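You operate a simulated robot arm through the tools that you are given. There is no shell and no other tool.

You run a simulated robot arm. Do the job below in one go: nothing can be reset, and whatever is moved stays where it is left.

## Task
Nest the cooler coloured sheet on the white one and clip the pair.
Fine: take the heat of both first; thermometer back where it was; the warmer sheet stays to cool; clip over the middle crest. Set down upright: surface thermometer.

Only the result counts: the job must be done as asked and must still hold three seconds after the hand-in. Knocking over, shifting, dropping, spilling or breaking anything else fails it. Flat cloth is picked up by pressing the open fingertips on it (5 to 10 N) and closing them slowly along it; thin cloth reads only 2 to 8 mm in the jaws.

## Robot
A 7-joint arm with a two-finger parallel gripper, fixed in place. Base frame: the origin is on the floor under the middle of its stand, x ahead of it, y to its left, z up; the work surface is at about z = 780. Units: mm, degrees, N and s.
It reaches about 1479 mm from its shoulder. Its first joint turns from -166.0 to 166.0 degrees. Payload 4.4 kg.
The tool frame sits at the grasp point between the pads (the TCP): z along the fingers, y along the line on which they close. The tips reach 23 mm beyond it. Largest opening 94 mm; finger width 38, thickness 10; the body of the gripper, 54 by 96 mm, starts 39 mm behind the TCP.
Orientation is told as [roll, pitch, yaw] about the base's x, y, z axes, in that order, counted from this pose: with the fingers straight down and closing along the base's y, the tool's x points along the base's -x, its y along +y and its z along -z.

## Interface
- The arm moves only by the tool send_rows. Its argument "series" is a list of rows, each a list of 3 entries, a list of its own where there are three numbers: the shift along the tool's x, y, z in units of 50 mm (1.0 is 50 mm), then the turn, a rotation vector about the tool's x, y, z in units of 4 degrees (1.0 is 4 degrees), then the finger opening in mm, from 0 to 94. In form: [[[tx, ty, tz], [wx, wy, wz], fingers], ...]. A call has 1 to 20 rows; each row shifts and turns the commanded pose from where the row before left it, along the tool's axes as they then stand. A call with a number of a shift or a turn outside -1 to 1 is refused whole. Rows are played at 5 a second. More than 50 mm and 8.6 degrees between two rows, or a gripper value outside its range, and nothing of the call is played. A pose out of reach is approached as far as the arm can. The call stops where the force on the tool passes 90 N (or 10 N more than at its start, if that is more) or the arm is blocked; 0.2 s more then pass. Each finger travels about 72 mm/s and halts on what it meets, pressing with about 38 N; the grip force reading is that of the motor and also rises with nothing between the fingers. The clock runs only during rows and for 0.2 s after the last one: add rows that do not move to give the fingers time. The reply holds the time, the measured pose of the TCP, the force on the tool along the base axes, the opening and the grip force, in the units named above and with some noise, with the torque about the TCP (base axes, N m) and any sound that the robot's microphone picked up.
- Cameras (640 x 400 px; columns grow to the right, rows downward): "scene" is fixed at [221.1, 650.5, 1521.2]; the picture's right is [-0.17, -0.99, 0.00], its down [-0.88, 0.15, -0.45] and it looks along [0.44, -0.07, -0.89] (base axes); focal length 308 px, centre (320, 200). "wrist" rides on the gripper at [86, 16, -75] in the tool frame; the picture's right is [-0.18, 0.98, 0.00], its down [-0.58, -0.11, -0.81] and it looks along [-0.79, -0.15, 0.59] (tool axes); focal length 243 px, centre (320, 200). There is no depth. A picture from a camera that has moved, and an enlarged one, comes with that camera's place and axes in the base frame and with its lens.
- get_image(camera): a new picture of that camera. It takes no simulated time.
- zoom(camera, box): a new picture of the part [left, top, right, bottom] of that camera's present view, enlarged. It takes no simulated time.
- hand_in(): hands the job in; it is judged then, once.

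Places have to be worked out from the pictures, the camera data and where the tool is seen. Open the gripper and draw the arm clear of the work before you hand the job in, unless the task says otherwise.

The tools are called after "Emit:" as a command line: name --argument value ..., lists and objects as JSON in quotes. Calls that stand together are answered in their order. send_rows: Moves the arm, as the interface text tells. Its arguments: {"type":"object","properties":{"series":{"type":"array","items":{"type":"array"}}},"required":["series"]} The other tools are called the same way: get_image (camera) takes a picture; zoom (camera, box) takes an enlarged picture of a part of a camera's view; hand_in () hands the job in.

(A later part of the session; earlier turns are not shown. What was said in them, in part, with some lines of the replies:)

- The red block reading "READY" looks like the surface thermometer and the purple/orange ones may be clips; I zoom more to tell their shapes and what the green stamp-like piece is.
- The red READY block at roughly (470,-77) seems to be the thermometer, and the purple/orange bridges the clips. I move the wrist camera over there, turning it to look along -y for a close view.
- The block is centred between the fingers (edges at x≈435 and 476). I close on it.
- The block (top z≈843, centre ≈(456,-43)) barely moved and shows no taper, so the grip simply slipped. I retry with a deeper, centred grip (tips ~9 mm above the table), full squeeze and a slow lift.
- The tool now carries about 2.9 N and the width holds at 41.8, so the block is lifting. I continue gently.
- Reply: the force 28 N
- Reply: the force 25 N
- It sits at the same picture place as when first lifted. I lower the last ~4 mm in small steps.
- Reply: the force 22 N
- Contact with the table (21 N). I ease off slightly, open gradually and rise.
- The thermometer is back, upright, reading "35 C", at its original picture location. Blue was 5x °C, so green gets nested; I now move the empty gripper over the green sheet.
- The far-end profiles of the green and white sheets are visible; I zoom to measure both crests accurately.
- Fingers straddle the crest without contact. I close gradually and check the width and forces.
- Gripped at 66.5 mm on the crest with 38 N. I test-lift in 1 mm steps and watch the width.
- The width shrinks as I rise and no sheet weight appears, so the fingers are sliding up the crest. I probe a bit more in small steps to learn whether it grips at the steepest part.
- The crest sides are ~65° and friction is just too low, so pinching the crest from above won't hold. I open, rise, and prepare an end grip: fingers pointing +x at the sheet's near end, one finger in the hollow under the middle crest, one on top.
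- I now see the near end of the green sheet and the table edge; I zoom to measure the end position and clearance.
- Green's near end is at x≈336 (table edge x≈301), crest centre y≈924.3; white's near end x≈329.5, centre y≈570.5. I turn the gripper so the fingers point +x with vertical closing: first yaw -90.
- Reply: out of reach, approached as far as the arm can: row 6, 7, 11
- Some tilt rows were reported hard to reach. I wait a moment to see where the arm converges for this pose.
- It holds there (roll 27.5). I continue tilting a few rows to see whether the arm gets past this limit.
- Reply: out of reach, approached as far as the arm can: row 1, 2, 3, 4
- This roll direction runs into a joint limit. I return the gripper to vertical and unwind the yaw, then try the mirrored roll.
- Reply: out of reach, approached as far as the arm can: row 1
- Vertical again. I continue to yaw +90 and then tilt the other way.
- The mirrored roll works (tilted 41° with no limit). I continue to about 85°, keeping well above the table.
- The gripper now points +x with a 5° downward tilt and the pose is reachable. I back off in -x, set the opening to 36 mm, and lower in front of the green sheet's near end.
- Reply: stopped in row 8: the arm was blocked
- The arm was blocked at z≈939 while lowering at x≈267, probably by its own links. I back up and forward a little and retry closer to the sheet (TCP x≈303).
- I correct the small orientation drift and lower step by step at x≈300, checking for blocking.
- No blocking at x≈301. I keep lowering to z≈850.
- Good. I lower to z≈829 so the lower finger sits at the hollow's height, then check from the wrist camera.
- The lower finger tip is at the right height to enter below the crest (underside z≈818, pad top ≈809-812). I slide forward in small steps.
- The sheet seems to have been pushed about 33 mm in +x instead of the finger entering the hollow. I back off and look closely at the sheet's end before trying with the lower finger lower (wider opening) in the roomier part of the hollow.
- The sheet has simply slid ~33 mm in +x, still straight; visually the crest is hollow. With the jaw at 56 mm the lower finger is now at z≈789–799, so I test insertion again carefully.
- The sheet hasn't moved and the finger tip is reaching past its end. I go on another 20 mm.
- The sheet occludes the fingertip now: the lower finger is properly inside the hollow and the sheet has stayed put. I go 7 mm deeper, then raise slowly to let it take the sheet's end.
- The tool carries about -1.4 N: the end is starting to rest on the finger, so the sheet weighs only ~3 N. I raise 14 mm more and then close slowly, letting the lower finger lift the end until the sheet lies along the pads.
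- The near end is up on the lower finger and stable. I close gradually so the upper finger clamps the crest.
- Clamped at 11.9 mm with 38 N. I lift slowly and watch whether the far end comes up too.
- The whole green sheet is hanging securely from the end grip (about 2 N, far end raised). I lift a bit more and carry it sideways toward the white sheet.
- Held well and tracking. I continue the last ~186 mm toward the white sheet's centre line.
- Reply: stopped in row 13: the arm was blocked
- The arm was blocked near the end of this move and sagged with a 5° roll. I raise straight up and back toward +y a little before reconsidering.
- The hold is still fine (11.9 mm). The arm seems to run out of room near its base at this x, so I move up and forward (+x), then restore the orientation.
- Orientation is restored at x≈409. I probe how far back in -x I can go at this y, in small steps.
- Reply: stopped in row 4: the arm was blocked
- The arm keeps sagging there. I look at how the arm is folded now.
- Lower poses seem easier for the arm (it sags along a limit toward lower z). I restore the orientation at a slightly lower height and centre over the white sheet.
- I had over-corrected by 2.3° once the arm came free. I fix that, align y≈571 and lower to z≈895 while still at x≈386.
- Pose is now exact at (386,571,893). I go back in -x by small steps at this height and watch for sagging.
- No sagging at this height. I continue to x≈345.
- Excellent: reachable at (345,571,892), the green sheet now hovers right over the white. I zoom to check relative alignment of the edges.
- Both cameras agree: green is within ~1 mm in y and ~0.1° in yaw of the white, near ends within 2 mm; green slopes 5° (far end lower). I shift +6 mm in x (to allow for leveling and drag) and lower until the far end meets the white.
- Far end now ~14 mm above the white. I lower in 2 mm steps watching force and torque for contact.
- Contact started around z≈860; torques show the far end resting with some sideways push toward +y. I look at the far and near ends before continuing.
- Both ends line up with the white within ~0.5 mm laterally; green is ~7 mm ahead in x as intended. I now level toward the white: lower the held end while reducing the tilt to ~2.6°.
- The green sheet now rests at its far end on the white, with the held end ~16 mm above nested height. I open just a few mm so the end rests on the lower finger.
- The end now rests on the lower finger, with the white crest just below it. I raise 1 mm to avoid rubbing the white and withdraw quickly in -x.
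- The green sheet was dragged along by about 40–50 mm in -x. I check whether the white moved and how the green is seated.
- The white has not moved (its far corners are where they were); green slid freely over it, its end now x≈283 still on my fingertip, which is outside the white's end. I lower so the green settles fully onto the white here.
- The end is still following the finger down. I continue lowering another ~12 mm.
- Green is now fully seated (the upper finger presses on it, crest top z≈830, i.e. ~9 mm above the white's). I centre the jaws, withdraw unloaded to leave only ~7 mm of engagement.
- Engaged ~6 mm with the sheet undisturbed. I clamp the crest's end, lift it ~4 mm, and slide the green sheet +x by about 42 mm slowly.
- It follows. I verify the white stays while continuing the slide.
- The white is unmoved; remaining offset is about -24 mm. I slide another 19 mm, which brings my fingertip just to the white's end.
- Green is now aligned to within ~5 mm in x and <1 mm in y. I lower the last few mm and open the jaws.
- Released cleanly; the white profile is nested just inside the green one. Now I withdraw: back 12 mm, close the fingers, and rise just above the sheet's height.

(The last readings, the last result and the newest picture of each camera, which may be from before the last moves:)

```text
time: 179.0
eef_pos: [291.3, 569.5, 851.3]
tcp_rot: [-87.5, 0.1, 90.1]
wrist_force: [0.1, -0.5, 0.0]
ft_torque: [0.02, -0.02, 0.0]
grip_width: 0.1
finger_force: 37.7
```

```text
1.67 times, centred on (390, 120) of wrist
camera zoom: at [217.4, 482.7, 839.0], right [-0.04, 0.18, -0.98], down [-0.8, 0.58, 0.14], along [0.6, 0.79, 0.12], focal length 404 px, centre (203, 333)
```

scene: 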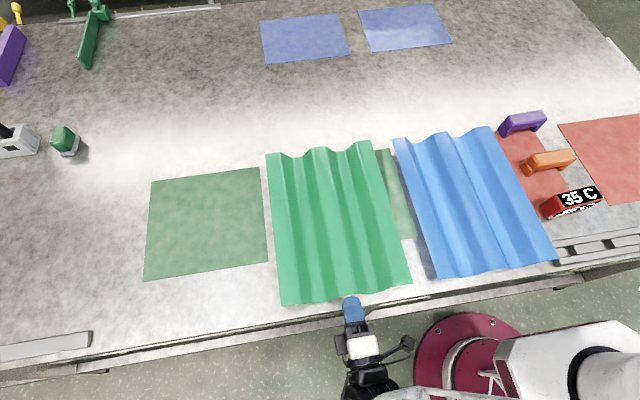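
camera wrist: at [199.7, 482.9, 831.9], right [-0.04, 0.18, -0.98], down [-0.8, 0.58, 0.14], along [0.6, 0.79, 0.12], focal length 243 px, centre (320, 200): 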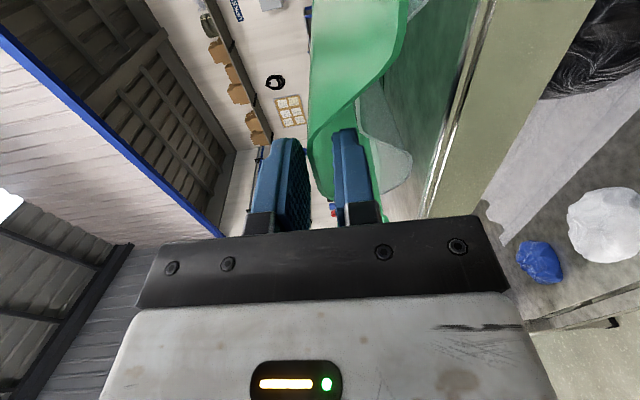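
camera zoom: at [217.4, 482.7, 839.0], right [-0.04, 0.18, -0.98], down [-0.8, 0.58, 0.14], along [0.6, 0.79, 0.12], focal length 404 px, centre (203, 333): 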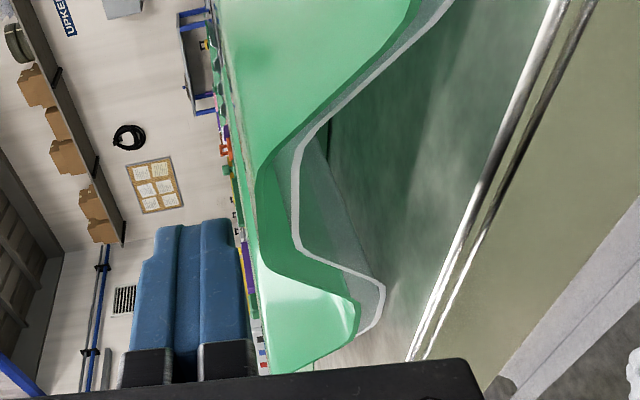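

The white and green profiles nest neatly. I move the closed gripper forward and up over the sheets along the arm's reachable corridor.

Emit:
send_rows --series '[[[0, -0.22, 0.37], [0, 0, 0], 0], [[0, -0.22, 0.39], [0, 0, 0], 0], [[0, -0.22, 0.39], [0, 0, 0], 0], [[0, -0.25, 0.29], [0, 0, 0], 0], [[0, -0.25, 0.29], [0, 0, 0], 0], [[0, -0.25, 0.29], [0, 0, 0], 0], [[0, -0.3, 0.25], [0, 0, 0], 0], [[0, -0.3, 0.25], [0, 0, 0], 0], [[0, -0.3, 0.25], [0, 0, 0], 0], [[0, 0, 0], [0, 0, 0], 0]]'

Emit:
get_image --camera "scene"

```text
time: 181.2
eef_pos: [436.0, 568.8, 957.4]
tcp_rot: [-87.5, 0.3, 90.0]
wrist_force: [0.0, -0.1, 0.8]
ft_torque: [-0.03, -0.03, 0.01]
grip_width: 0.0
finger_force: 37.8
```

```text
taken
```

scene: 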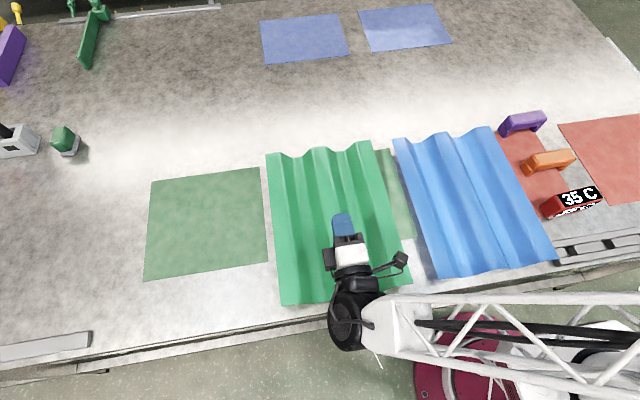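

Now clear. I rise further and tilt the gripper back to vertical (yaw stays +90, which also closes along x for the clip).

Emit:
send_rows --series '[[[0, -0.6, 0.5], [0, 0, 0], 20], [[0, -0.7, 0.5], [0, 0, 0], 40], [[0, 0, 0], [-1, 0, 0], 60], [[0, 0, 0], [-1, 0, 0], 80], [[0, 0, 0], [-1, 0, 0], 94], [[0, 0, 0], [-1, 0, 0], 94], [[0, 0, 0], [-1, 0, 0], 94], [[0, 0, 0], [-1, 0, 0], 94], [[0, 0, 0], [-1, 0, 0], 94], [[0, 0, 0], [-1, 0, 0], 94], [[0, 0, 0], [-1, 0, 0], 94], [[0, 0, 0], [-1, 0, 0], 94], [[0, 0, 0], [-1, 0, 0], 94], [[0, 0, 0], [-1, 0, 0], 94], [[0, 0, 0], [-1, 0, 0], 94], [[0, 0, 0], [-1, 0, 0], 94], [[0, 0, 0], [-1, 0, 0], 94], [[0, 0, 0], [-1, 0, 0], 94]]'

Emit:
send_rows --series '[[[0, 0, 0], [-1, 0, 0], 94], [[0, 0, 0], [-1, 0, 0], 94], [[0, 0, 0], [-1, 0, 0], 94], [[0, 0, 0], [-1, 0, 0], 94], [[0, 0, 0], [-1, 0, 0], 94], [[0, 0, 0], [-0.88, 0, 0], 94], [[0, 0, 0], [0, 0, 0], 94]]'

Emit:
get_image --camera "scene"

```text
time: 185.0
eef_pos: [488.9, 571.4, 1022.9]
tcp_rot: [-23.4, 0.1, 89.9]
wrist_force: [-0.2, 0.5, 0.4]
ft_torque: [0.06, 0.01, 0.03]
grip_width: 94.3
finger_force: 0.1
```

```text
time: 186.6
eef_pos: [489.4, 570.3, 1022.9]
tcp_rot: [0.1, 0.1, 90.0]
wrist_force: [-1.2, 0.1, 0.0]
ft_torque: [-0.02, 0.02, 0.02]
grip_width: 94.1
finger_force: 0.1
```

```text
taken
```

scene: 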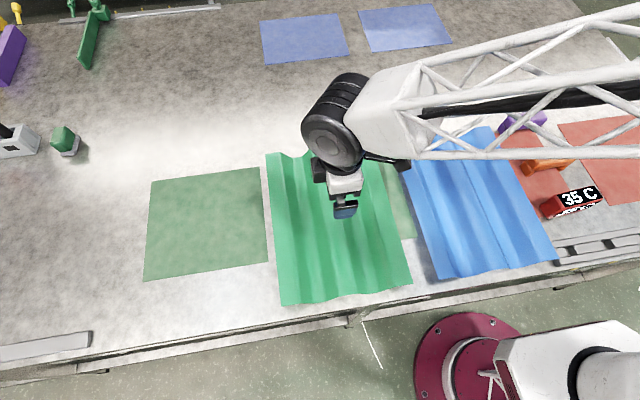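

Vertical again. I move over the orange clip at about (580,-50) and look at it from above.

Emit:
send_rows --series '[[[0.88, -0.13, 0.05], [0, 0, 0], 94], [[0.88, -0.13, 0.05], [0, 0, 0], 94], [[0.88, -0.13, 0.05], [0, 0, 0], 94], [[0.88, -0.13, 0.05], [0, 0, 0], 94], [[0.88, -0.13, 0.05], [0, 0, 0], 94], [[0.88, -0.13, 0.05], [0, 0, 0], 94], [[0.88, -0.13, 0.05], [0, 0, 0], 94], [[0.88, -0.13, 0.05], [0, 0, 0], 94], [[0.88, -0.13, 0.05], [0, 0, 0], 94], [[0.88, -0.13, 0.05], [0, 0, 0], 94], [[0.88, -0.13, 0.05], [0, 0, 0], 94], [[0.88, -0.13, 0.05], [0, 0, 0], 94], [[0.88, -0.13, 0.05], [0, 0, 0], 94], [[0.88, -0.13, 0.05], [0, 0, 0], 94], [[0, 0, 0], [0, 0, 0], 94]]'

Emit:
get_image --camera "wrist"

Emit:
get_image --camera "scene"

```text
time: 189.8
eef_pos: [580.6, -45.3, 989.2]
tcp_rot: [0.1, 0.2, 90.0]
wrist_force: [0.1, -0.7, -0.2]
ft_torque: [0.03, -0.01, -0.01]
grip_width: 93.9
finger_force: 0.0
```

```text
taken
camera wrist: at [564.5, -133.3, 1064.0], right [-0.98, 0.18, 0.0], down [0.11, 0.58, 0.81], along [0.15, 0.79, -0.59], focal length 243 px, centre (320, 200)
```

wrist: 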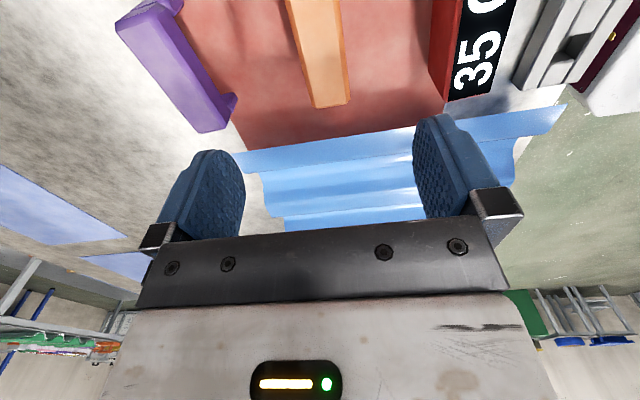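

```text
taken
```

scene: 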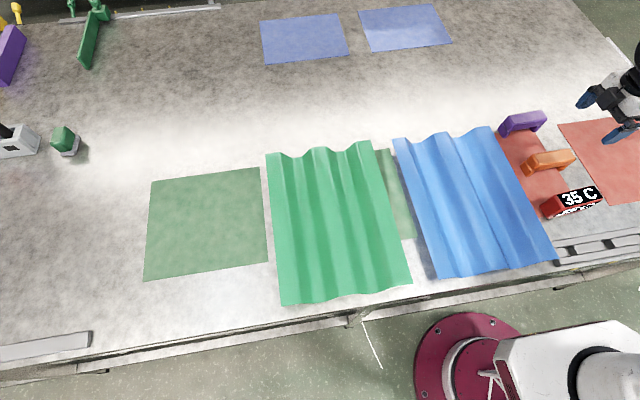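

I zoom on the clips in both views for precise pose and shape.

Emit:
zoom --camera "wrist" --box '[240, 0, 400, 120]'

Emit:
zoom --camera "wrist" --box '[100, 0, 260, 140]'

Emit:
zoom --camera "scene" --box '[510, 138, 590, 188]'

Emit:
zoom --camera "scene" --box '[530, 175, 610, 225]'

```text
3.33 times, centred on (320, 60) of wrist
camera zoom: at [564.5, -133.3, 1064.0], right [-0.98, 0.18, 0.0], down [0.11, 0.58, 0.81], along [0.15, 0.79, -0.59], focal length 809 px, centre (320, 667)
```

zoom: 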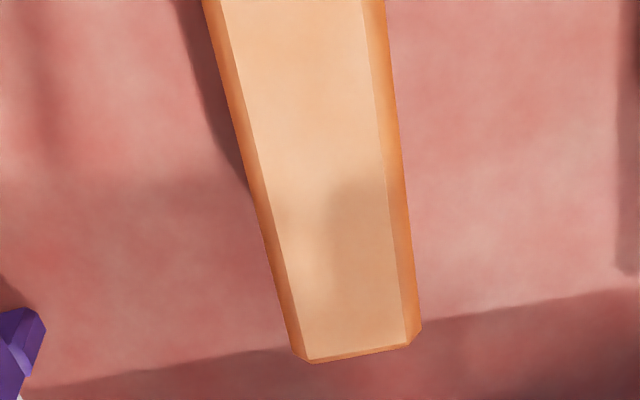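

```text
2.86 times, centred on (180, 70) of wrist
camera zoom: at [564.5, -133.3, 1064.0], right [-0.98, 0.18, 0.0], down [0.11, 0.58, 0.81], along [0.15, 0.79, -0.59], focal length 693 px, centre (720, 571)
```

zoom: 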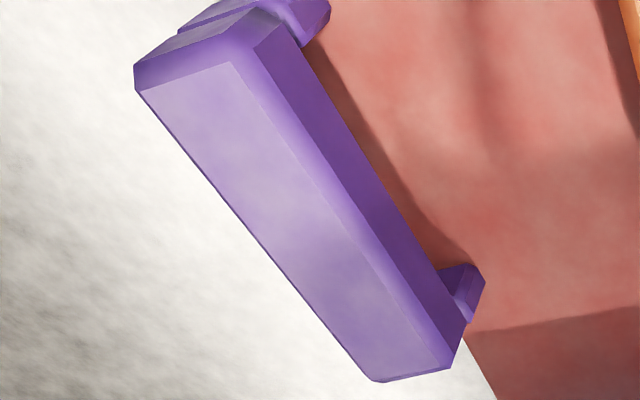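

```text
8.00 times, centred on (550, 163) of scene
camera zoom: at [221.1, 650.5, 1521.2], right [-0.17, -0.99, 0.0], down [-0.88, 0.15, -0.45], along [0.44, -0.07, -0.89], focal length 2464 px, centre (-1520, 496)
```

zoom: 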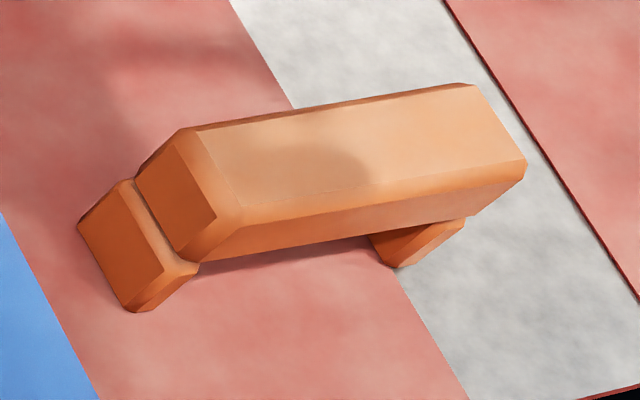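

```text
8.00 times, centred on (570, 200) of scene
camera zoom: at [221.1, 650.5, 1521.2], right [-0.17, -0.99, 0.0], down [-0.88, 0.15, -0.45], along [0.44, -0.07, -0.89], focal length 2464 px, centre (-1680, 200)
```

zoom: 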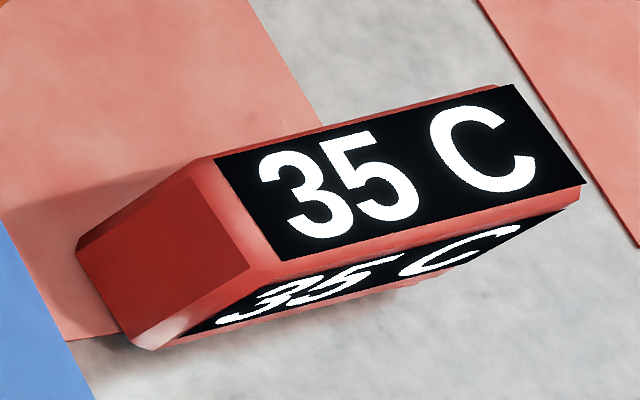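

The thermometer is still exactly in place. The orange clip is at about (578,-44.5), top z≈841, with ~32 mm legs; I descend to grip its body with the tips just above the bridge underside.

Emit:
send_rows --series '[[[-0.016, 0.045, 0.6], [0, 0, 0], 94], [[0, 0, 0.8], [0, 0, 0], 94], [[0, 0, 0.8], [0, 0, 0], 94], [[0, 0, 0.5], [0, 0, 0], 94], [[0, 0, 0.2], [0, 0, 0], 94], [[0, 0, 0], [0, 0, 0], 94]]'

Emit:
get_image --camera "wrist"

Emit:
zoom --camera "scene" --box '[500, 120, 620, 195]'

```text
time: 191.2
eef_pos: [577.6, -45.6, 843.1]
tcp_rot: [0.0, 0.0, 90.0]
wrist_force: [0.0, -0.2, 0.2]
ft_torque: [-0.03, 0.0, 0.04]
grip_width: 94.0
finger_force: 0.0
```

```text
taken
camera wrist: at [561.9, -132.6, 918.7], right [-0.98, 0.18, 0.0], down [0.11, 0.58, 0.81], along [0.15, 0.79, -0.59], focal length 243 px, centre (320, 200)
```

wrist: 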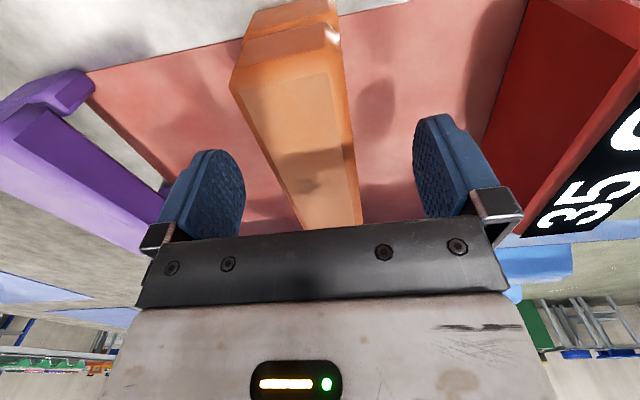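

```text
5.33 times, centred on (560, 158) of scene
camera zoom: at [221.1, 650.5, 1521.2], right [-0.17, -0.99, 0.0], down [-0.88, 0.15, -0.45], along [0.44, -0.07, -0.89], focal length 1643 px, centre (-960, 427)
```

zoom: 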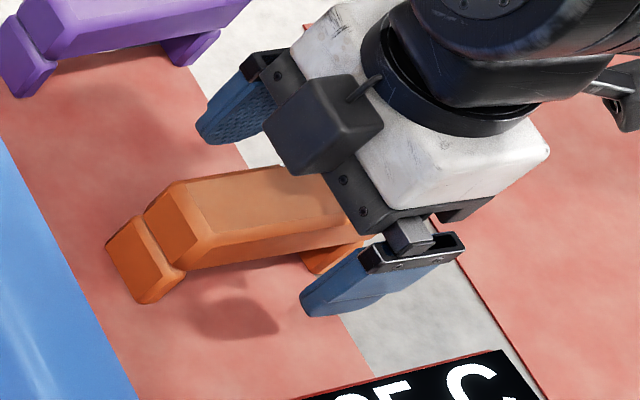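

Tips are at z≈820 on either side of the body. I lower 4 mm more and close slowly with full squeeze.

Emit:
send_rows --series '[[[0, 0, 0.09], [0, 0, 0], 94], [[0, 0, 0], [0, 0, 0], 70], [[0, 0, 0], [0, 0, 0], 54], [[0, 0, 0], [0, 0, 0], 46], [[0, 0, 0], [0, 0, 0], 38], [[0, 0, 0], [0, 0, 0], 30], [[0, 0, 0], [0, 0, 0], 20], [[0, 0, 0], [0, 0, 0], 0], [[0, 0, 0], [0, 0, 0], 0], [[0, 0, 0], [0, 0, 0], 0]]'

Emit:
get_image --camera "wrist"

```text
time: 193.4
eef_pos: [578.3, -44.6, 839.5]
tcp_rot: [0.1, 0.1, 90.0]
wrist_force: [1.0, -0.2, 1.8]
ft_torque: [-0.01, -0.03, 0.04]
grip_width: 39.6
finger_force: 38.4
```

```text
taken
camera wrist: at [561.9, -132.7, 914.7], right [-0.98, 0.18, 0.0], down [0.11, 0.58, 0.81], along [0.15, 0.79, -0.59], focal length 243 px, centre (320, 200)
```

wrist: 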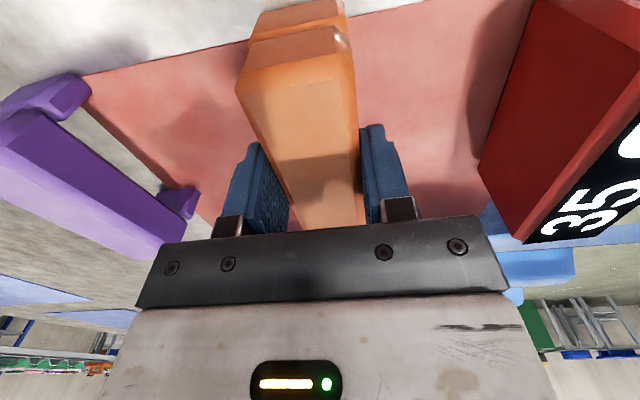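

Gripped at 39.6 mm. I lift gently a few mm to test.

Emit:
send_rows --series '[[[0, 0, -0.02], [0, 0, 0], 0], [[0, 0, -0.02], [0, 0, 0], 0], [[0, 0, -0.03], [0, 0, 0], 0], [[0, 0, -0.05], [0, 0, 0], 0], [[0, 0, -0.08], [0, 0, 0], 0], [[0, 0, 0], [0, 0, 0], 0]]'

Emit:
zoom --camera "scene" --box '[500, 120, 620, 195]'

```text
time: 194.8
eef_pos: [577.2, -45.3, 850.3]
tcp_rot: [0.0, 0.1, 90.0]
wrist_force: [0.5, 0.3, -1.7]
ft_torque: [0.01, 0.0, 0.01]
grip_width: 39.5
finger_force: 38.3
```

```text
5.33 times, centred on (560, 158) of scene
camera zoom: at [221.1, 650.5, 1521.2], right [-0.17, -0.99, 0.0], down [-0.88, 0.15, -0.45], along [0.44, -0.07, -0.89], focal length 1643 px, centre (-960, 427)
```

zoom: 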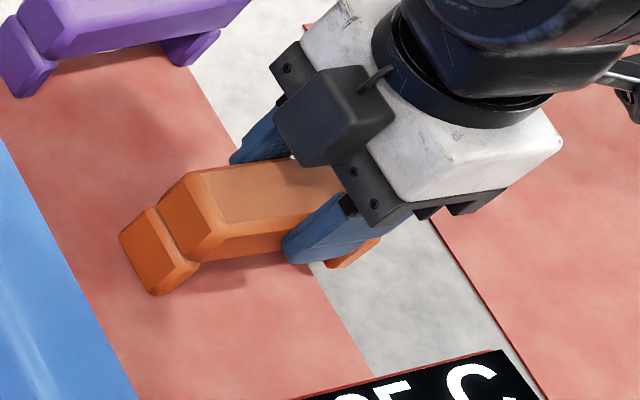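

The clip is held and rising (about 1.7 N). I raise it to clear the sheets and carry it toward the nested pair.

Emit:
send_rows --series '[[[0, 0, -0.1], [0, 0, 0], 0], [[0, 0, -0.2], [0, 0, 0], 0], [[0, 0, -0.25], [0, 0, 0], 0], [[0, 0, -0.25], [0, 0, 0], 0], [[0, 0, -0.25], [0, 0, 0], 0], [[0, 0, -0.25], [0, 0, 0], 0], [[-0.1, 0.01, -0.15], [0, 0, 0], 0], [[-0.25, 0.03, 0], [0, 0, 0], 0], [[-0.4, 0.04, 0], [0, 0, 0], 0], [[-0.5, 0.045, 0], [0, 0, 0], 0], [[-0.5, 0.045, 0], [0, 0, 0], 0], [[-0.5, 0.045, 0], [0, 0, 0], 0], [[-0.5, 0.045, 0], [0, 0, 0], 0], [[-0.5, 0.045, 0], [0, 0, 0], 0], [[-0.5, 0.045, 0], [0, 0, 0], 0], [[-0.5, 0.045, 0], [0, 0, 0], 0], [[-0.5, 0.045, 0], [0, 0, 0], 0], [[-0.5, 0.045, 0], [0, 0, 0], 0], [[-0.5, 0.045, 0], [0, 0, 0], 0], [[-0.5, 0.045, 0], [0, 0, 0], 0]]'

Emit:
send_rows --series '[[[-0.5, 0.045, 0], [0, 0, 0], 0], [[-0.5, 0.045, 0], [0, 0, 0], 0], [[-0.5, 0.045, 0], [0, 0, 0], 0], [[-0.5, 0.045, 0], [0, 0, 0], 0], [[-0.5, 0.045, 0], [0, 0, 0], 0], [[-0.5, 0.045, 0], [0, 0, 0], 0], [[-0.5, 0.045, 0], [0, 0, 0], 0], [[-0.5, 0.045, 0], [0, 0, 0], 0], [[-0.5, 0.045, 0], [0, 0, 0], 0], [[-0.5, 0.045, 0], [0, 0, 0], 0], [[-0.4, 0.04, 0], [0, 0, 0], 0], [[-0.3, 0.03, 0], [0, 0, 0], 0], [[-0.2, 0.01, 0], [0, 0, 0], 0], [[-0.1, 0.01, 0], [0, 0, 0], 0], [[0, 0, 0], [0, 0, 0], 0]]'

Emit:
get_image --camera "scene"

Emit:
get_image --camera "wrist"

```text
time: 199.0
eef_pos: [551.1, 266.6, 922.1]
tcp_rot: [0.0, 0.1, 90.0]
wrist_force: [-0.6, 0.1, -1.1]
ft_torque: [-0.03, -0.02, 0.03]
grip_width: 39.4
finger_force: 38.5
```

```text
time: 202.2
eef_pos: [522.5, 566.2, 920.5]
tcp_rot: [0.1, 0.2, 90.1]
wrist_force: [-0.9, -0.3, -1.7]
ft_torque: [-0.01, -0.02, 0.03]
grip_width: 39.4
finger_force: 37.8
```

```text
taken
```

scene: 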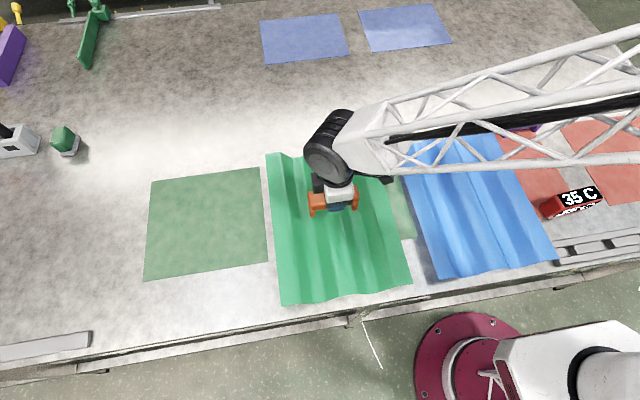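

```text
taken
camera wrist: at [507.1, 480.0, 996.5], right [-0.98, 0.18, 0.0], down [0.11, 0.58, 0.81], along [0.15, 0.79, -0.59], focal length 243 px, centre (320, 200)
```

wrist: 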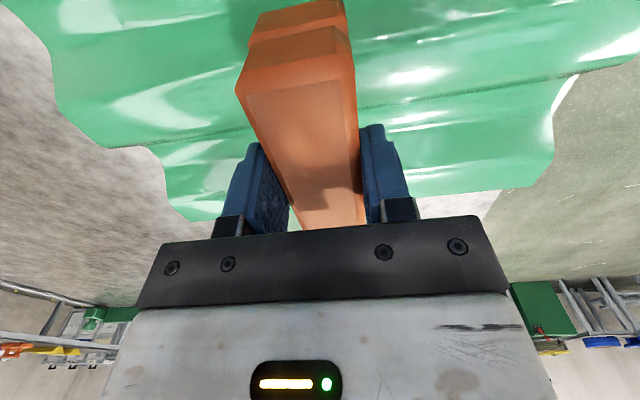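

The clip hovers beside the middle crest. I zoom on the far and near edge profiles to find the crest's exact y.

Emit:
zoom --camera "wrist" --box '[30, 0, 260, 240]'

Emit:
zoom --camera "wrist" --box '[360, 0, 640, 220]'

Emit:
zoom --camera "scene" --box '[270, 150, 400, 240]'

```text
1.67 times, centred on (145, 120) of wrist
camera zoom: at [507.1, 480.0, 996.5], right [-0.98, 0.18, 0.0], down [0.11, 0.58, 0.81], along [0.15, 0.79, -0.59], focal length 404 px, centre (612, 333)
```

zoom: 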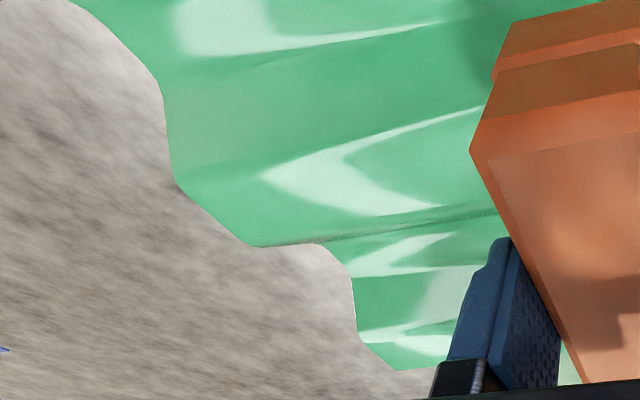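

```text
1.82 times, centred on (500, 110) of wrist
camera zoom: at [507.1, 480.0, 996.5], right [-0.98, 0.18, 0.0], down [0.11, 0.58, 0.81], along [0.15, 0.79, -0.59], focal length 441 px, centre (-7, 364)
```

zoom: 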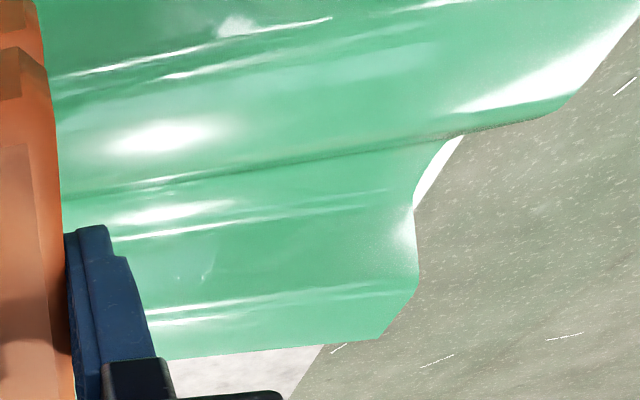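

```text
4.44 times, centred on (335, 195) of scene
camera zoom: at [221.1, 650.5, 1521.2], right [-0.17, -0.99, 0.0], down [-0.88, 0.15, -0.45], along [0.44, -0.07, -0.89], focal length 1369 px, centre (253, 222)
```

zoom: 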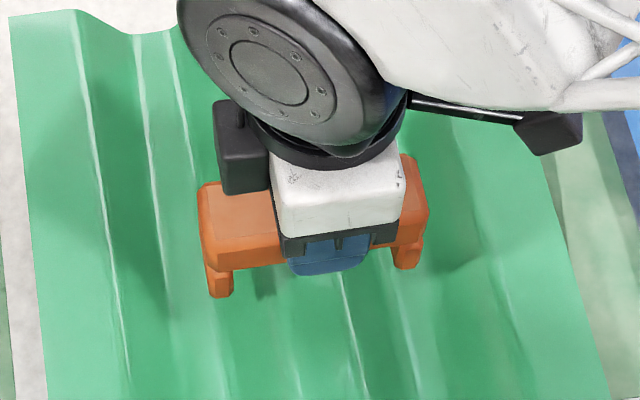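

The crest centre comes out at y≈570 (z top ≈830). I shift +2.3 mm in y and lower until the clip's legs are just above the crest, then check alignment.

Emit:
send_rows --series '[[[-0.046, 0, 0.1], [0, 0, 0], 0], [[0, 0, 0.15], [0, 0, 0], 0], [[0, 0, 0.15], [0, 0, 0], 0], [[0, 0, 0.1], [0, 0, 0], 0], [[0, 0, 0], [0, 0, 0], 0]]'

Emit:
get_image --camera "wrist"

Emit:
zoom --camera "scene" --box '[290, 170, 380, 230]'

```text
time: 203.4
eef_pos: [523.1, 569.4, 896.0]
tcp_rot: [0.0, 0.1, 90.1]
wrist_force: [-0.9, 0.1, -1.3]
ft_torque: [0.03, -0.01, 0.04]
grip_width: 39.7
finger_force: 38.2
```

```text
taken
camera wrist: at [506.8, 482.1, 971.1], right [-0.98, 0.18, 0.0], down [0.11, 0.58, 0.8], along [0.15, 0.79, -0.59], focal length 243 px, centre (320, 200)
```

wrist: 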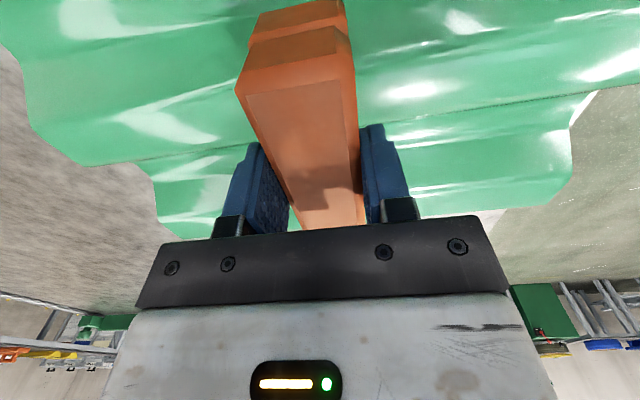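

```text
6.67 times, centred on (335, 200) of scene
camera zoom: at [221.1, 650.5, 1521.2], right [-0.17, -0.99, 0.0], down [-0.88, 0.15, -0.45], along [0.44, -0.07, -0.89], focal length 2054 px, centre (220, 200)
```

zoom: 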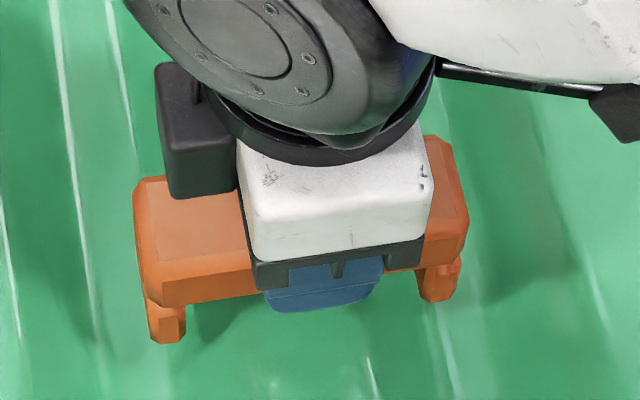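

The clip's legs (inner faces at y≈527 and 613) straddle the crest symmetrically around 570. I lower it over the crest.

Emit:
send_rows --series '[[[0, 0, 0.1], [0, 0, 0], 0], [[0, 0, 0.12], [0, 0, 0], 0], [[0, 0, 0.12], [0, 0, 0], 0], [[0, 0, 0.12], [0, 0, 0], 0], [[0, 0, 0.1], [0, 0, 0], 0], [[0, 0, 0.06], [0, 0, 0], 0], [[0, 0, 0], [0, 0, 0], 0]]'

Emit:
zoom --camera "scene" --box '[290, 170, 380, 230]'

Emit:
get_image --camera "wrist"

```text
time: 205.0
eef_pos: [523.3, 569.2, 866.0]
tcp_rot: [0.1, 0.1, 90.1]
wrist_force: [0.1, -0.3, -0.7]
ft_torque: [-0.03, 0.02, -0.01]
grip_width: 39.7
finger_force: 38.7
```

```text
6.67 times, centred on (335, 200) of scene
camera zoom: at [221.1, 650.5, 1521.2], right [-0.17, -0.99, 0.0], down [-0.88, 0.15, -0.45], along [0.44, -0.07, -0.89], focal length 2054 px, centre (220, 200)
```

zoom: 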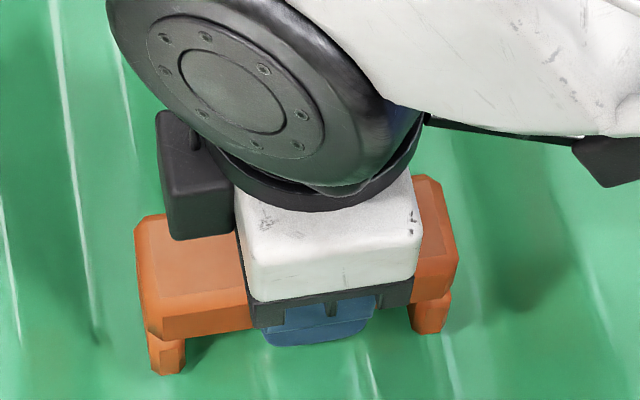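

```text
taken
camera wrist: at [507.0, 482.6, 940.8], right [-0.98, 0.18, 0.0], down [0.11, 0.58, 0.81], along [0.15, 0.79, -0.59], focal length 243 px, centre (320, 200)
```

wrist: 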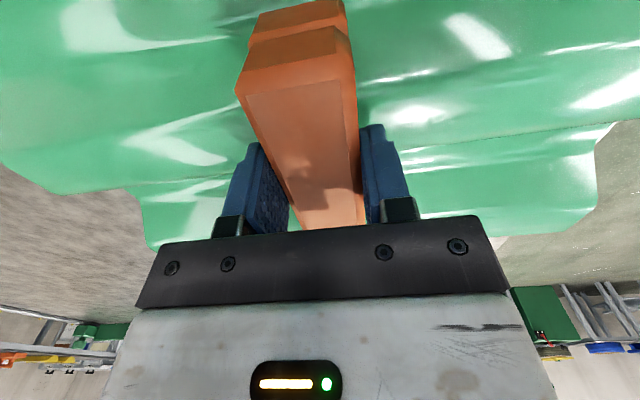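

No contact yet at z=866. I continue in 2 mm steps.

Emit:
send_rows --series '[[[0, 0, 0.04], [0, 0, 0], 0], [[0, 0, 0.04], [0, 0, 0], 0], [[0, 0, 0], [0, 0, 0], 0]]'

Emit:
send_rows --series '[[[0, 0, 0.03], [0, 0, 0], 0], [[0, 0, 0], [0, 0, 0], 0]]'

Emit:
send_rows --series '[[[0, 0, 0.03], [0, 0, 0], 0], [[0, 0, 0], [0, 0, 0], 0]]'

Emit:
send_rows --series '[[[0, 0, 0.03], [0, 0, 0], 0], [[0, 0, 0], [0, 0, 0], 0]]'

```text
time: 205.8
eef_pos: [524.0, 570.7, 862.7]
tcp_rot: [0.2, 0.2, 90.0]
wrist_force: [-0.1, -0.7, 1.4]
ft_torque: [0.0, -0.06, -0.03]
grip_width: 39.6
finger_force: 38.4
```

```text
time: 206.4
eef_pos: [523.3, 569.3, 861.7]
tcp_rot: [0.0, -0.1, 90.1]
wrist_force: [-5.7, -1.8, 22.1]
ft_torque: [-0.33, 0.16, 0.03]
grip_width: 39.4
finger_force: 37.8
```

```text
time: 207.0
eef_pos: [524.8, 570.5, 859.3]
tcp_rot: [0.0, 0.0, 90.0]
wrist_force: [-4.4, 3.6, 31.0]
ft_torque: [0.1, 0.05, -0.02]
grip_width: 39.6
finger_force: 38.4
```

```text
time: 207.6
eef_pos: [523.1, 569.9, 857.2]
tcp_rot: [0.0, 0.0, 90.1]
wrist_force: [-1.6, 4.4, 29.8]
ft_torque: [0.05, 0.0, 0.02]
grip_width: 39.5
finger_force: 37.7
```

The clip met the crest at about z≈862 (30 N, where the fingers started sliding on it). I ease off, open, rise and inspect how it sits.

Emit:
send_rows --series '[[[0, 0, -0.03], [0, 0, 0], 0], [[0, 0, 0], [0, 0, 0], 42], [[0, 0, 0], [0, 0, 0], 48], [[0, 0, 0], [0, 0, 0], 60], [[0, 0, 0], [0, 0, 0], 80], [[0, 0, 0], [0, 0, 0], 94], [[0, 0, -0.2], [0, 0, 0], 94], [[0, 0, -0.5], [0, 0, 0], 94], [[0, 0, -0.8], [0, 0, 0], 94], [[0, 0, -0.8], [0, 0, 0], 94], [[0, 0, 0], [0, 0, 0], 94]]'

Emit:
get_image --camera "wrist"

Emit:
zoom --camera "scene" --box '[270, 160, 400, 250]'

```text
time: 210.0
eef_pos: [524.7, 568.9, 972.9]
tcp_rot: [0.2, 0.2, 90.0]
wrist_force: [-0.3, 0.6, -0.3]
ft_torque: [-0.01, -0.04, -0.01]
grip_width: 93.9
finger_force: 0.0
```

```text
taken
camera wrist: at [508.1, 482.1, 1048.6], right [-0.98, 0.18, 0.0], down [0.11, 0.58, 0.81], along [0.15, 0.79, -0.59], focal length 243 px, centre (320, 200)
```

wrist: 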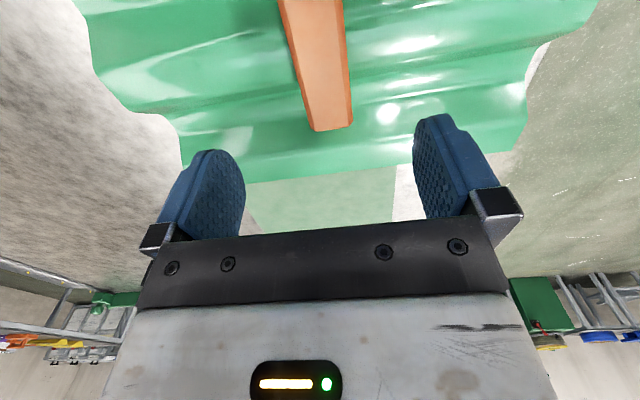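

```text
4.44 times, centred on (335, 205) of scene
camera zoom: at [221.1, 650.5, 1521.2], right [-0.17, -0.99, 0.0], down [-0.88, 0.15, -0.45], along [0.44, -0.07, -0.89], focal length 1369 px, centre (253, 178)
```

zoom: 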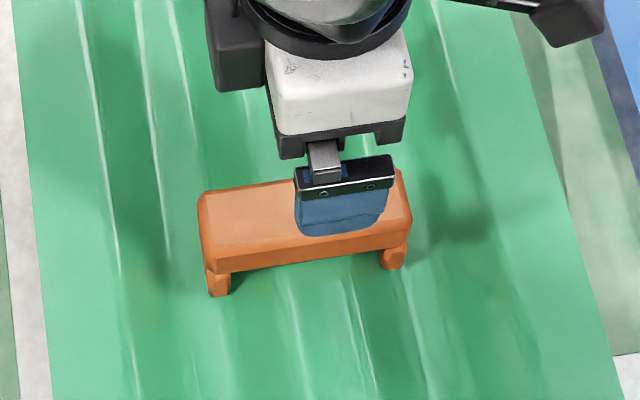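

The clip sits over the middle crest. I move the arm aside to see it without obstruction.

Emit:
send_rows --series '[[[0, 0, -0.6], [0, 0, 0], 94], [[0.8, 0, -0.3], [0, 0, 0], 94], [[0.95, 0, 0], [0, 0, 0], 94], [[0.95, 0, 0], [0, 0, 0], 94], [[0.95, 0, 0], [0, 0, 0], 94], [[0.95, 0, 0], [0, 0, 0], 94], [[0, 0, 0], [0, 0, 0], 94]]'

Emit:
get_image --camera "scene"

Emit:
zoom --camera "scene" --box '[295, 185, 375, 235]'

Emit:
get_image --camera "wrist"

```text
time: 211.6
eef_pos: [523.6, 340.7, 1019.5]
tcp_rot: [0.1, 0.1, 90.0]
wrist_force: [0.2, -0.5, -0.4]
ft_torque: [-0.04, 0.01, 0.02]
grip_width: 93.8
finger_force: 0.1
```

```text
taken
```

scene: 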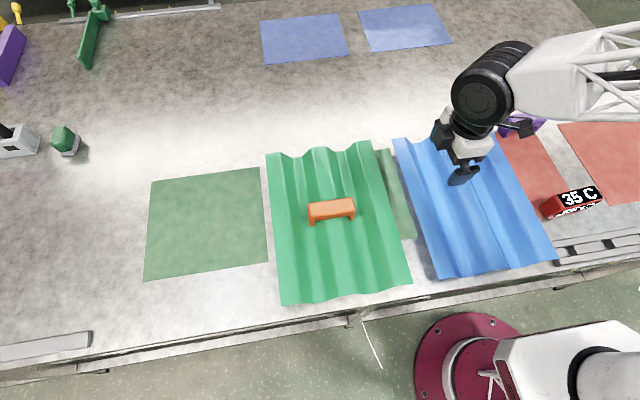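

```text
8.00 times, centred on (335, 210) of scene
camera zoom: at [221.1, 650.5, 1521.2], right [-0.17, -0.99, 0.0], down [-0.88, 0.15, -0.45], along [0.44, -0.07, -0.89], focal length 2464 px, centre (200, 120)
```

zoom: 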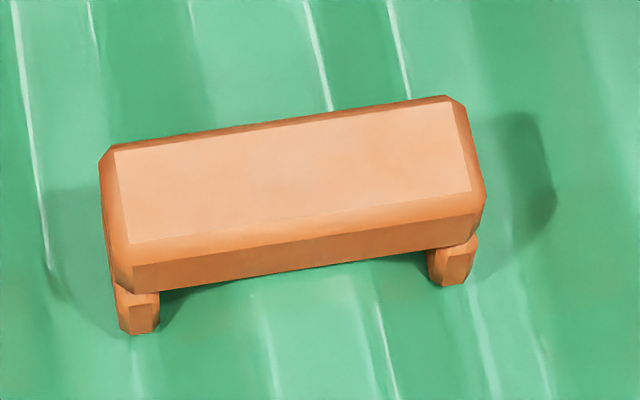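

```text
taken
camera wrist: at [506.6, 253.4, 1094.2], right [-0.98, 0.18, 0.0], down [0.11, 0.58, 0.81], along [0.15, 0.79, -0.59], focal length 243 px, centre (320, 200)
```

wrist: 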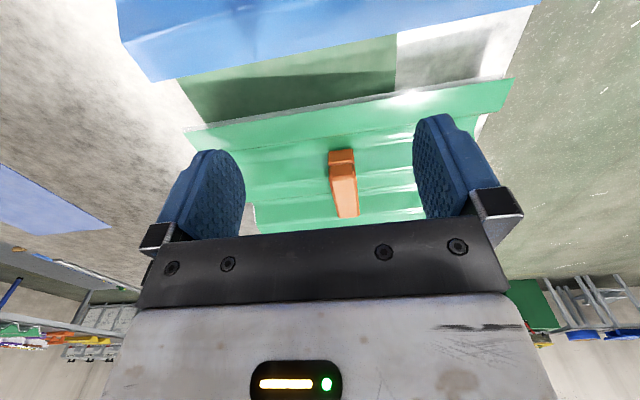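

The clip straddles the middle crest squarely. I zoom from the wrist view to check its seating height before deciding on a firm press.

Emit:
zoom --camera "wrist" --box '[290, 120, 400, 230]'

Emit:
zoom --camera "scene" --box '[255, 130, 425, 310]'

```text
3.64 times, centred on (345, 175) of wrist
camera zoom: at [506.6, 253.4, 1094.2], right [-0.98, 0.18, 0.0], down [0.11, 0.58, 0.81], along [0.15, 0.79, -0.59], focal length 882 px, centre (229, 291)
```

zoom: 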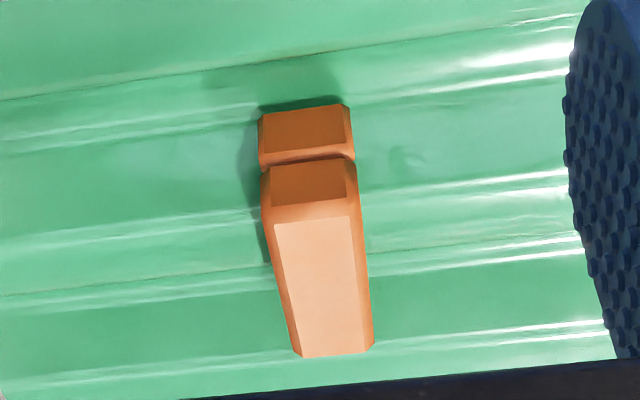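

```text
2.22 times, centred on (340, 220) of scene
camera zoom: at [221.1, 650.5, 1521.2], right [-0.17, -0.99, 0.0], down [-0.88, 0.15, -0.45], along [0.44, -0.07, -0.89], focal length 685 px, centre (276, 156)
```

zoom: 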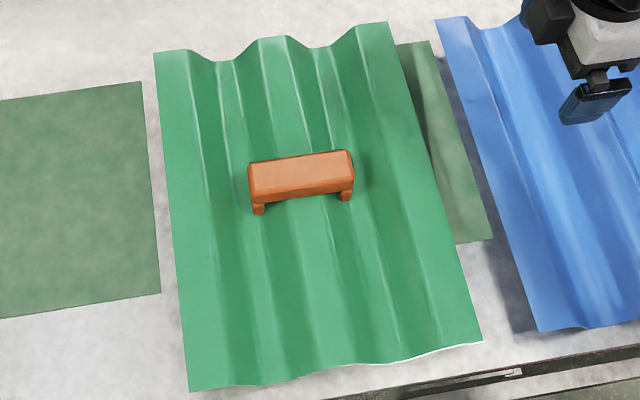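

It looks right. For a firm seat I come back over the clip with closed fingers and press its top gently.

Emit:
send_rows --series '[[[-0.9, 0, 0], [0, 0, 0], 60], [[-0.92, 0, 0], [0, 0, 0], 30], [[-0.92, 0, 0], [0, 0, 0], 0], [[-0.92, 0, 0], [0, 0, 0], 0], [[-0.92, 0, 0], [0, 0, 0], 0], [[0, 0, 0.7], [0, 0, 0], 0], [[0, 0, 0.8], [0, 0, 0], 0], [[0, 0, 0.6], [0, 0, 0], 0], [[0, 0, 0.3], [0, 0, 0], 0], [[0, 0, 0], [0, 0, 0], 0]]'

Emit:
get_image --camera "wrist"

Emit:
zoom --camera "scene" --box '[290, 160, 390, 240]'

```text
time: 213.8
eef_pos: [523.4, 567.9, 898.5]
tcp_rot: [0.1, 0.1, 90.1]
wrist_force: [0.2, -0.1, 0.5]
ft_torque: [0.01, 0.04, -0.01]
grip_width: 0.0
finger_force: 38.2
```

```text
taken
camera wrist: at [506.7, 481.1, 973.4], right [-0.98, 0.18, 0.0], down [0.11, 0.58, 0.81], along [0.15, 0.79, -0.59], focal length 243 px, centre (320, 200)
```

wrist: 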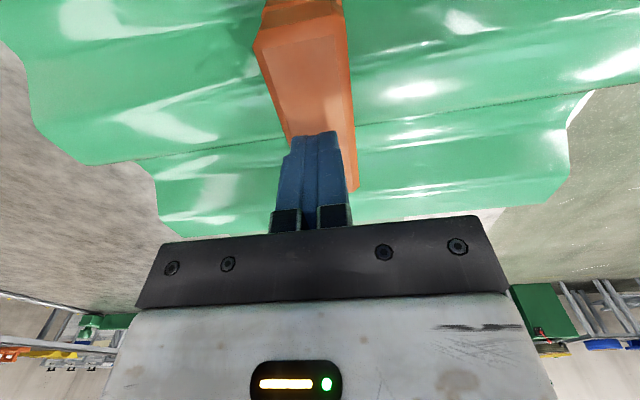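

```text
5.00 times, centred on (340, 200) of scene
camera zoom: at [221.1, 650.5, 1521.2], right [-0.17, -0.99, 0.0], down [-0.88, 0.15, -0.45], along [0.44, -0.07, -0.89], focal length 1540 px, centre (220, 200)
```

zoom: 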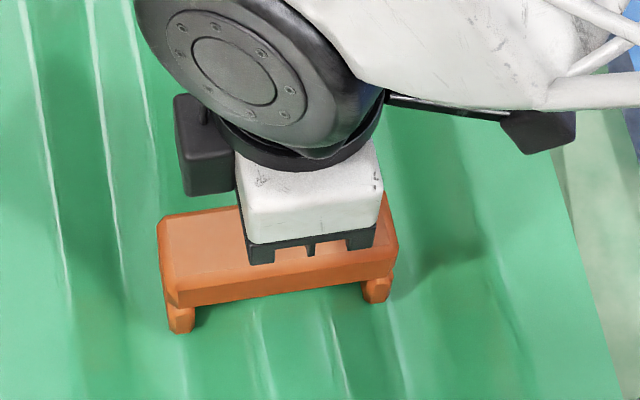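

Aligned above the clip (tips z≈875). I lower in small steps to press.

Emit:
send_rows --series '[[[-0.03, 0, 0.08], [0, 0, 0], 0], [[0, 0, 0.08], [0, 0, 0], 0], [[0, 0, 0], [0, 0, 0], 0]]'

Emit:
send_rows --series '[[[0, 0, 0.04], [0, 0, 0], 0], [[0, 0, 0], [0, 0, 0], 0]]'

Emit:
send_rows --series '[[[0, 0, 0.04], [0, 0, 0], 0], [[0, 0, 0], [0, 0, 0], 0]]'

```text
time: 214.6
eef_pos: [522.7, 568.8, 890.7]
tcp_rot: [0.1, -0.1, 90.0]
wrist_force: [0.3, -0.6, 0.1]
ft_torque: [0.0, -0.01, 0.0]
grip_width: 0.0
finger_force: 37.6
```

```text
time: 215.2
eef_pos: [524.1, 569.8, 888.5]
tcp_rot: [0.2, 0.1, 90.0]
wrist_force: [-0.5, 0.8, 0.5]
ft_torque: [0.0, 0.02, 0.01]
grip_width: 0.0
finger_force: 37.8
```

```text
time: 215.8
eef_pos: [523.1, 570.7, 886.8]
tcp_rot: [0.0, 0.0, 90.0]
wrist_force: [-0.8, -0.8, 6.1]
ft_torque: [0.02, 0.0, -0.01]
grip_width: 0.0
finger_force: 38.4
```

Contact with the clip's top at z≈863.5. I press further in 0.7 mm steps, watching the force.

Emit:
send_rows --series '[[[0, 0, 0.014], [0, 0, 0], 0], [[0, 0, 0], [0, 0, 0], 0]]'

Emit:
send_rows --series '[[[0, 0, 0.014], [0, 0, 0], 0], [[0, 0, 0], [0, 0, 0], 0]]'

```text
time: 216.4
eef_pos: [524.7, 571.4, 886.3]
tcp_rot: [0.0, -0.1, 90.0]
wrist_force: [-2.9, -3.8, 20.9]
ft_torque: [-0.12, 0.08, -0.02]
grip_width: 0.0
finger_force: 37.9
```

```text
time: 217.0
eef_pos: [522.8, 570.9, 887.1]
tcp_rot: [0.0, -0.1, 90.0]
wrist_force: [-5.7, -6.8, 41.5]
ft_torque: [-0.23, 0.12, 0.0]
grip_width: 0.1
finger_force: 37.8
```

It is rigidly seated (41 N without yielding). I back off, open the gripper and move the arm clear.

Emit:
send_rows --series '[[[0, 0, -0.04], [0, 0, 0], 0], [[0, 0, -0.3], [0, 0, 0], 0], [[0, 0, -0.8], [0, 0, 0], 0], [[0, 0, -0.8], [0, 0, 0], 30], [[0, 0, -0.8], [0, 0, 0], 60], [[0.5, -0.5, -0.5], [0, 0, 0], 94], [[0.6, -0.7, 0], [0, 0, 0], 94], [[0.6, -0.7, 0], [0, 0, 0], 94], [[0.6, -0.7, 0], [0, 0, 0], 94], [[0.6, -0.7, 0], [0, 0, 0], 94], [[0, 0, 0], [0, 0, 0], 94]]'

Emit:
get_image --camera "scene"

Emit:
zoom --camera "scene" --box '[255, 130, 425, 310]'

Emit:
zoom --camera "scene" --box '[295, 185, 375, 235]'

```text
time: 219.4
eef_pos: [688.8, 424.1, 1047.2]
tcp_rot: [0.0, 0.1, 90.0]
wrist_force: [-0.4, 0.4, 1.0]
ft_torque: [0.0, -0.03, 0.0]
grip_width: 93.9
finger_force: 0.0
```

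```text
taken
```

scene: 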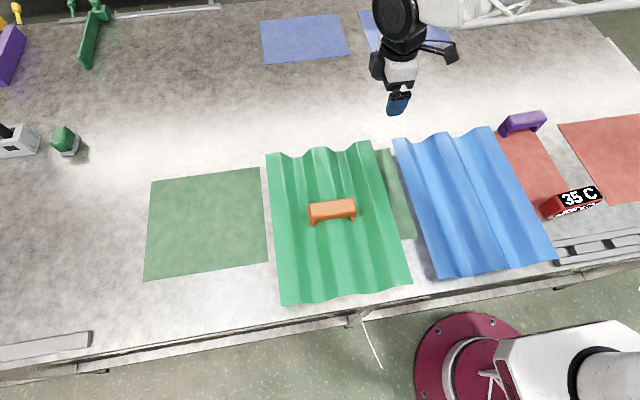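

```text
2.22 times, centred on (340, 220) of scene
camera zoom: at [221.1, 650.5, 1521.2], right [-0.17, -0.99, 0.0], down [-0.88, 0.15, -0.45], along [0.44, -0.07, -0.89], focal length 685 px, centre (276, 156)
```

zoom: 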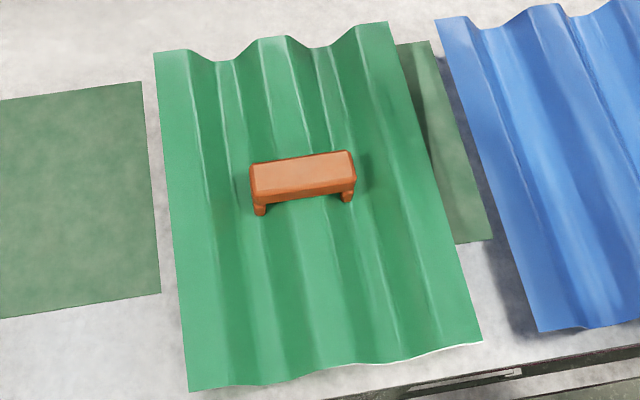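

```text
8.00 times, centred on (335, 210) of scene
camera zoom: at [221.1, 650.5, 1521.2], right [-0.17, -0.99, 0.0], down [-0.88, 0.15, -0.45], along [0.44, -0.07, -0.89], focal length 2464 px, centre (200, 120)
```

zoom: 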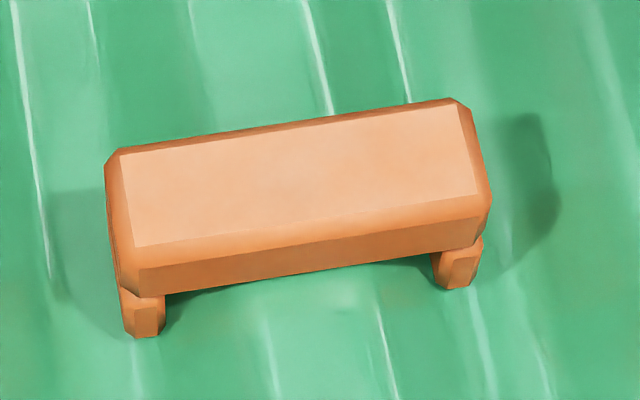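

Everything looks in order. I do a last check that nothing else moved: the green patch left of the pair, blue sheet, purple clip and thermometer.

Emit:
zoom --camera "scene" --box '[100, 130, 280, 340]'

Emit:
zoom --camera "scene" --box '[470, 90, 640, 270]'

Emit:
zoom --camera "scene" --box '[260, 240, 420, 340]'

```text
1.90 times, centred on (190, 235) of scene
camera zoom: at [221.1, 650.5, 1521.2], right [-0.17, -0.99, 0.0], down [-0.88, 0.15, -0.45], along [0.44, -0.07, -0.89], focal length 587 px, centre (568, 133)
```

zoom: 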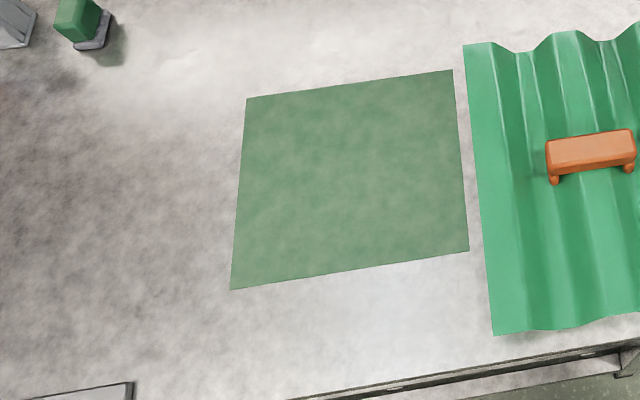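

```text
2.22 times, centred on (555, 180) of scene
camera zoom: at [221.1, 650.5, 1521.2], right [-0.17, -0.99, 0.0], down [-0.88, 0.15, -0.45], along [0.44, -0.07, -0.89], focal length 685 px, centre (-202, 244)
```

zoom: 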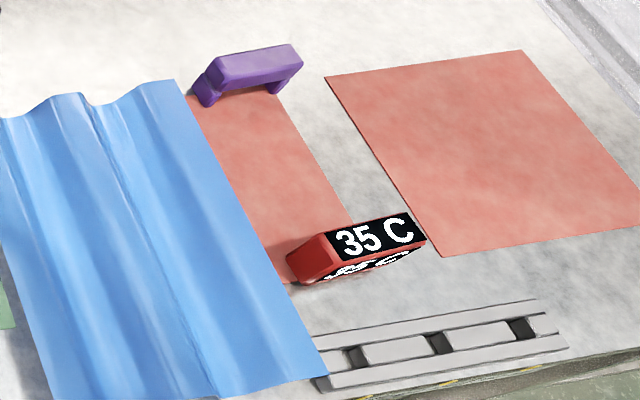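

```text
4.00 times, centred on (340, 290) of scene
camera zoom: at [221.1, 650.5, 1521.2], right [-0.17, -0.99, 0.0], down [-0.88, 0.15, -0.45], along [0.44, -0.07, -0.89], focal length 1232 px, centre (240, -160)
```

zoom: 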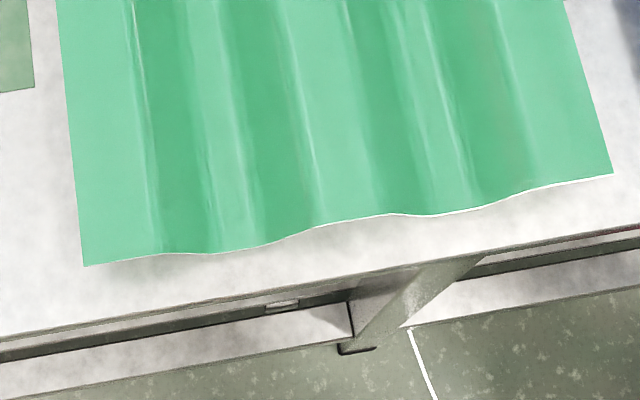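

The patch, blue sheet, purple clip and thermometer ("35 C", upright) are all where they were; green is nested on the white and the clip sits over the middle crest, with the gripper open and clear. I hand the job in.

Emit:
hand_in

```text
The job is handed in.
```

I nested the green sheet on the white one, put the orange clip over the middle crest, and handed the job in. No result came back with the hand-in, so I don't know whether it passed.

- **Readings:** The green sheet read 35 °C. I could only see the first digit of the blue reading, so it is somewhere in the 50s. Blue stays where it was to cool.
- **Thermometer:** It is back in its original place, upright and still showing "35 C". My first grip slipped off it and turned it about 1°; I lined it up again when I put it back.
- **Nesting:** The green lies within about 1 mm of the white sideways. It overhangs the near end by about 5 mm.
- **White sheet:** It had not moved when I checked partway through sliding the green into place. After that its far end was hidden, so I could not check it again.
- **Nest gap:** The green crest sits about 9 mm above the white one. Pressing down with about 9 N brought it no lower.
- **Clip:** It straddles the middle crest and did not move down when pressed with about 40 N. I heard no click. The purple clip was not touched.
- **Handling:** The green slid about 35 mm along the table during the pick-up, and about 55 mm over the white when I first let go of it. I slid it back into line afterwards.

In the last pictures the blue sheet, the purple clip, the thermometer and the cloth patches I checked were where they started. The gripper is open and clear of the work.
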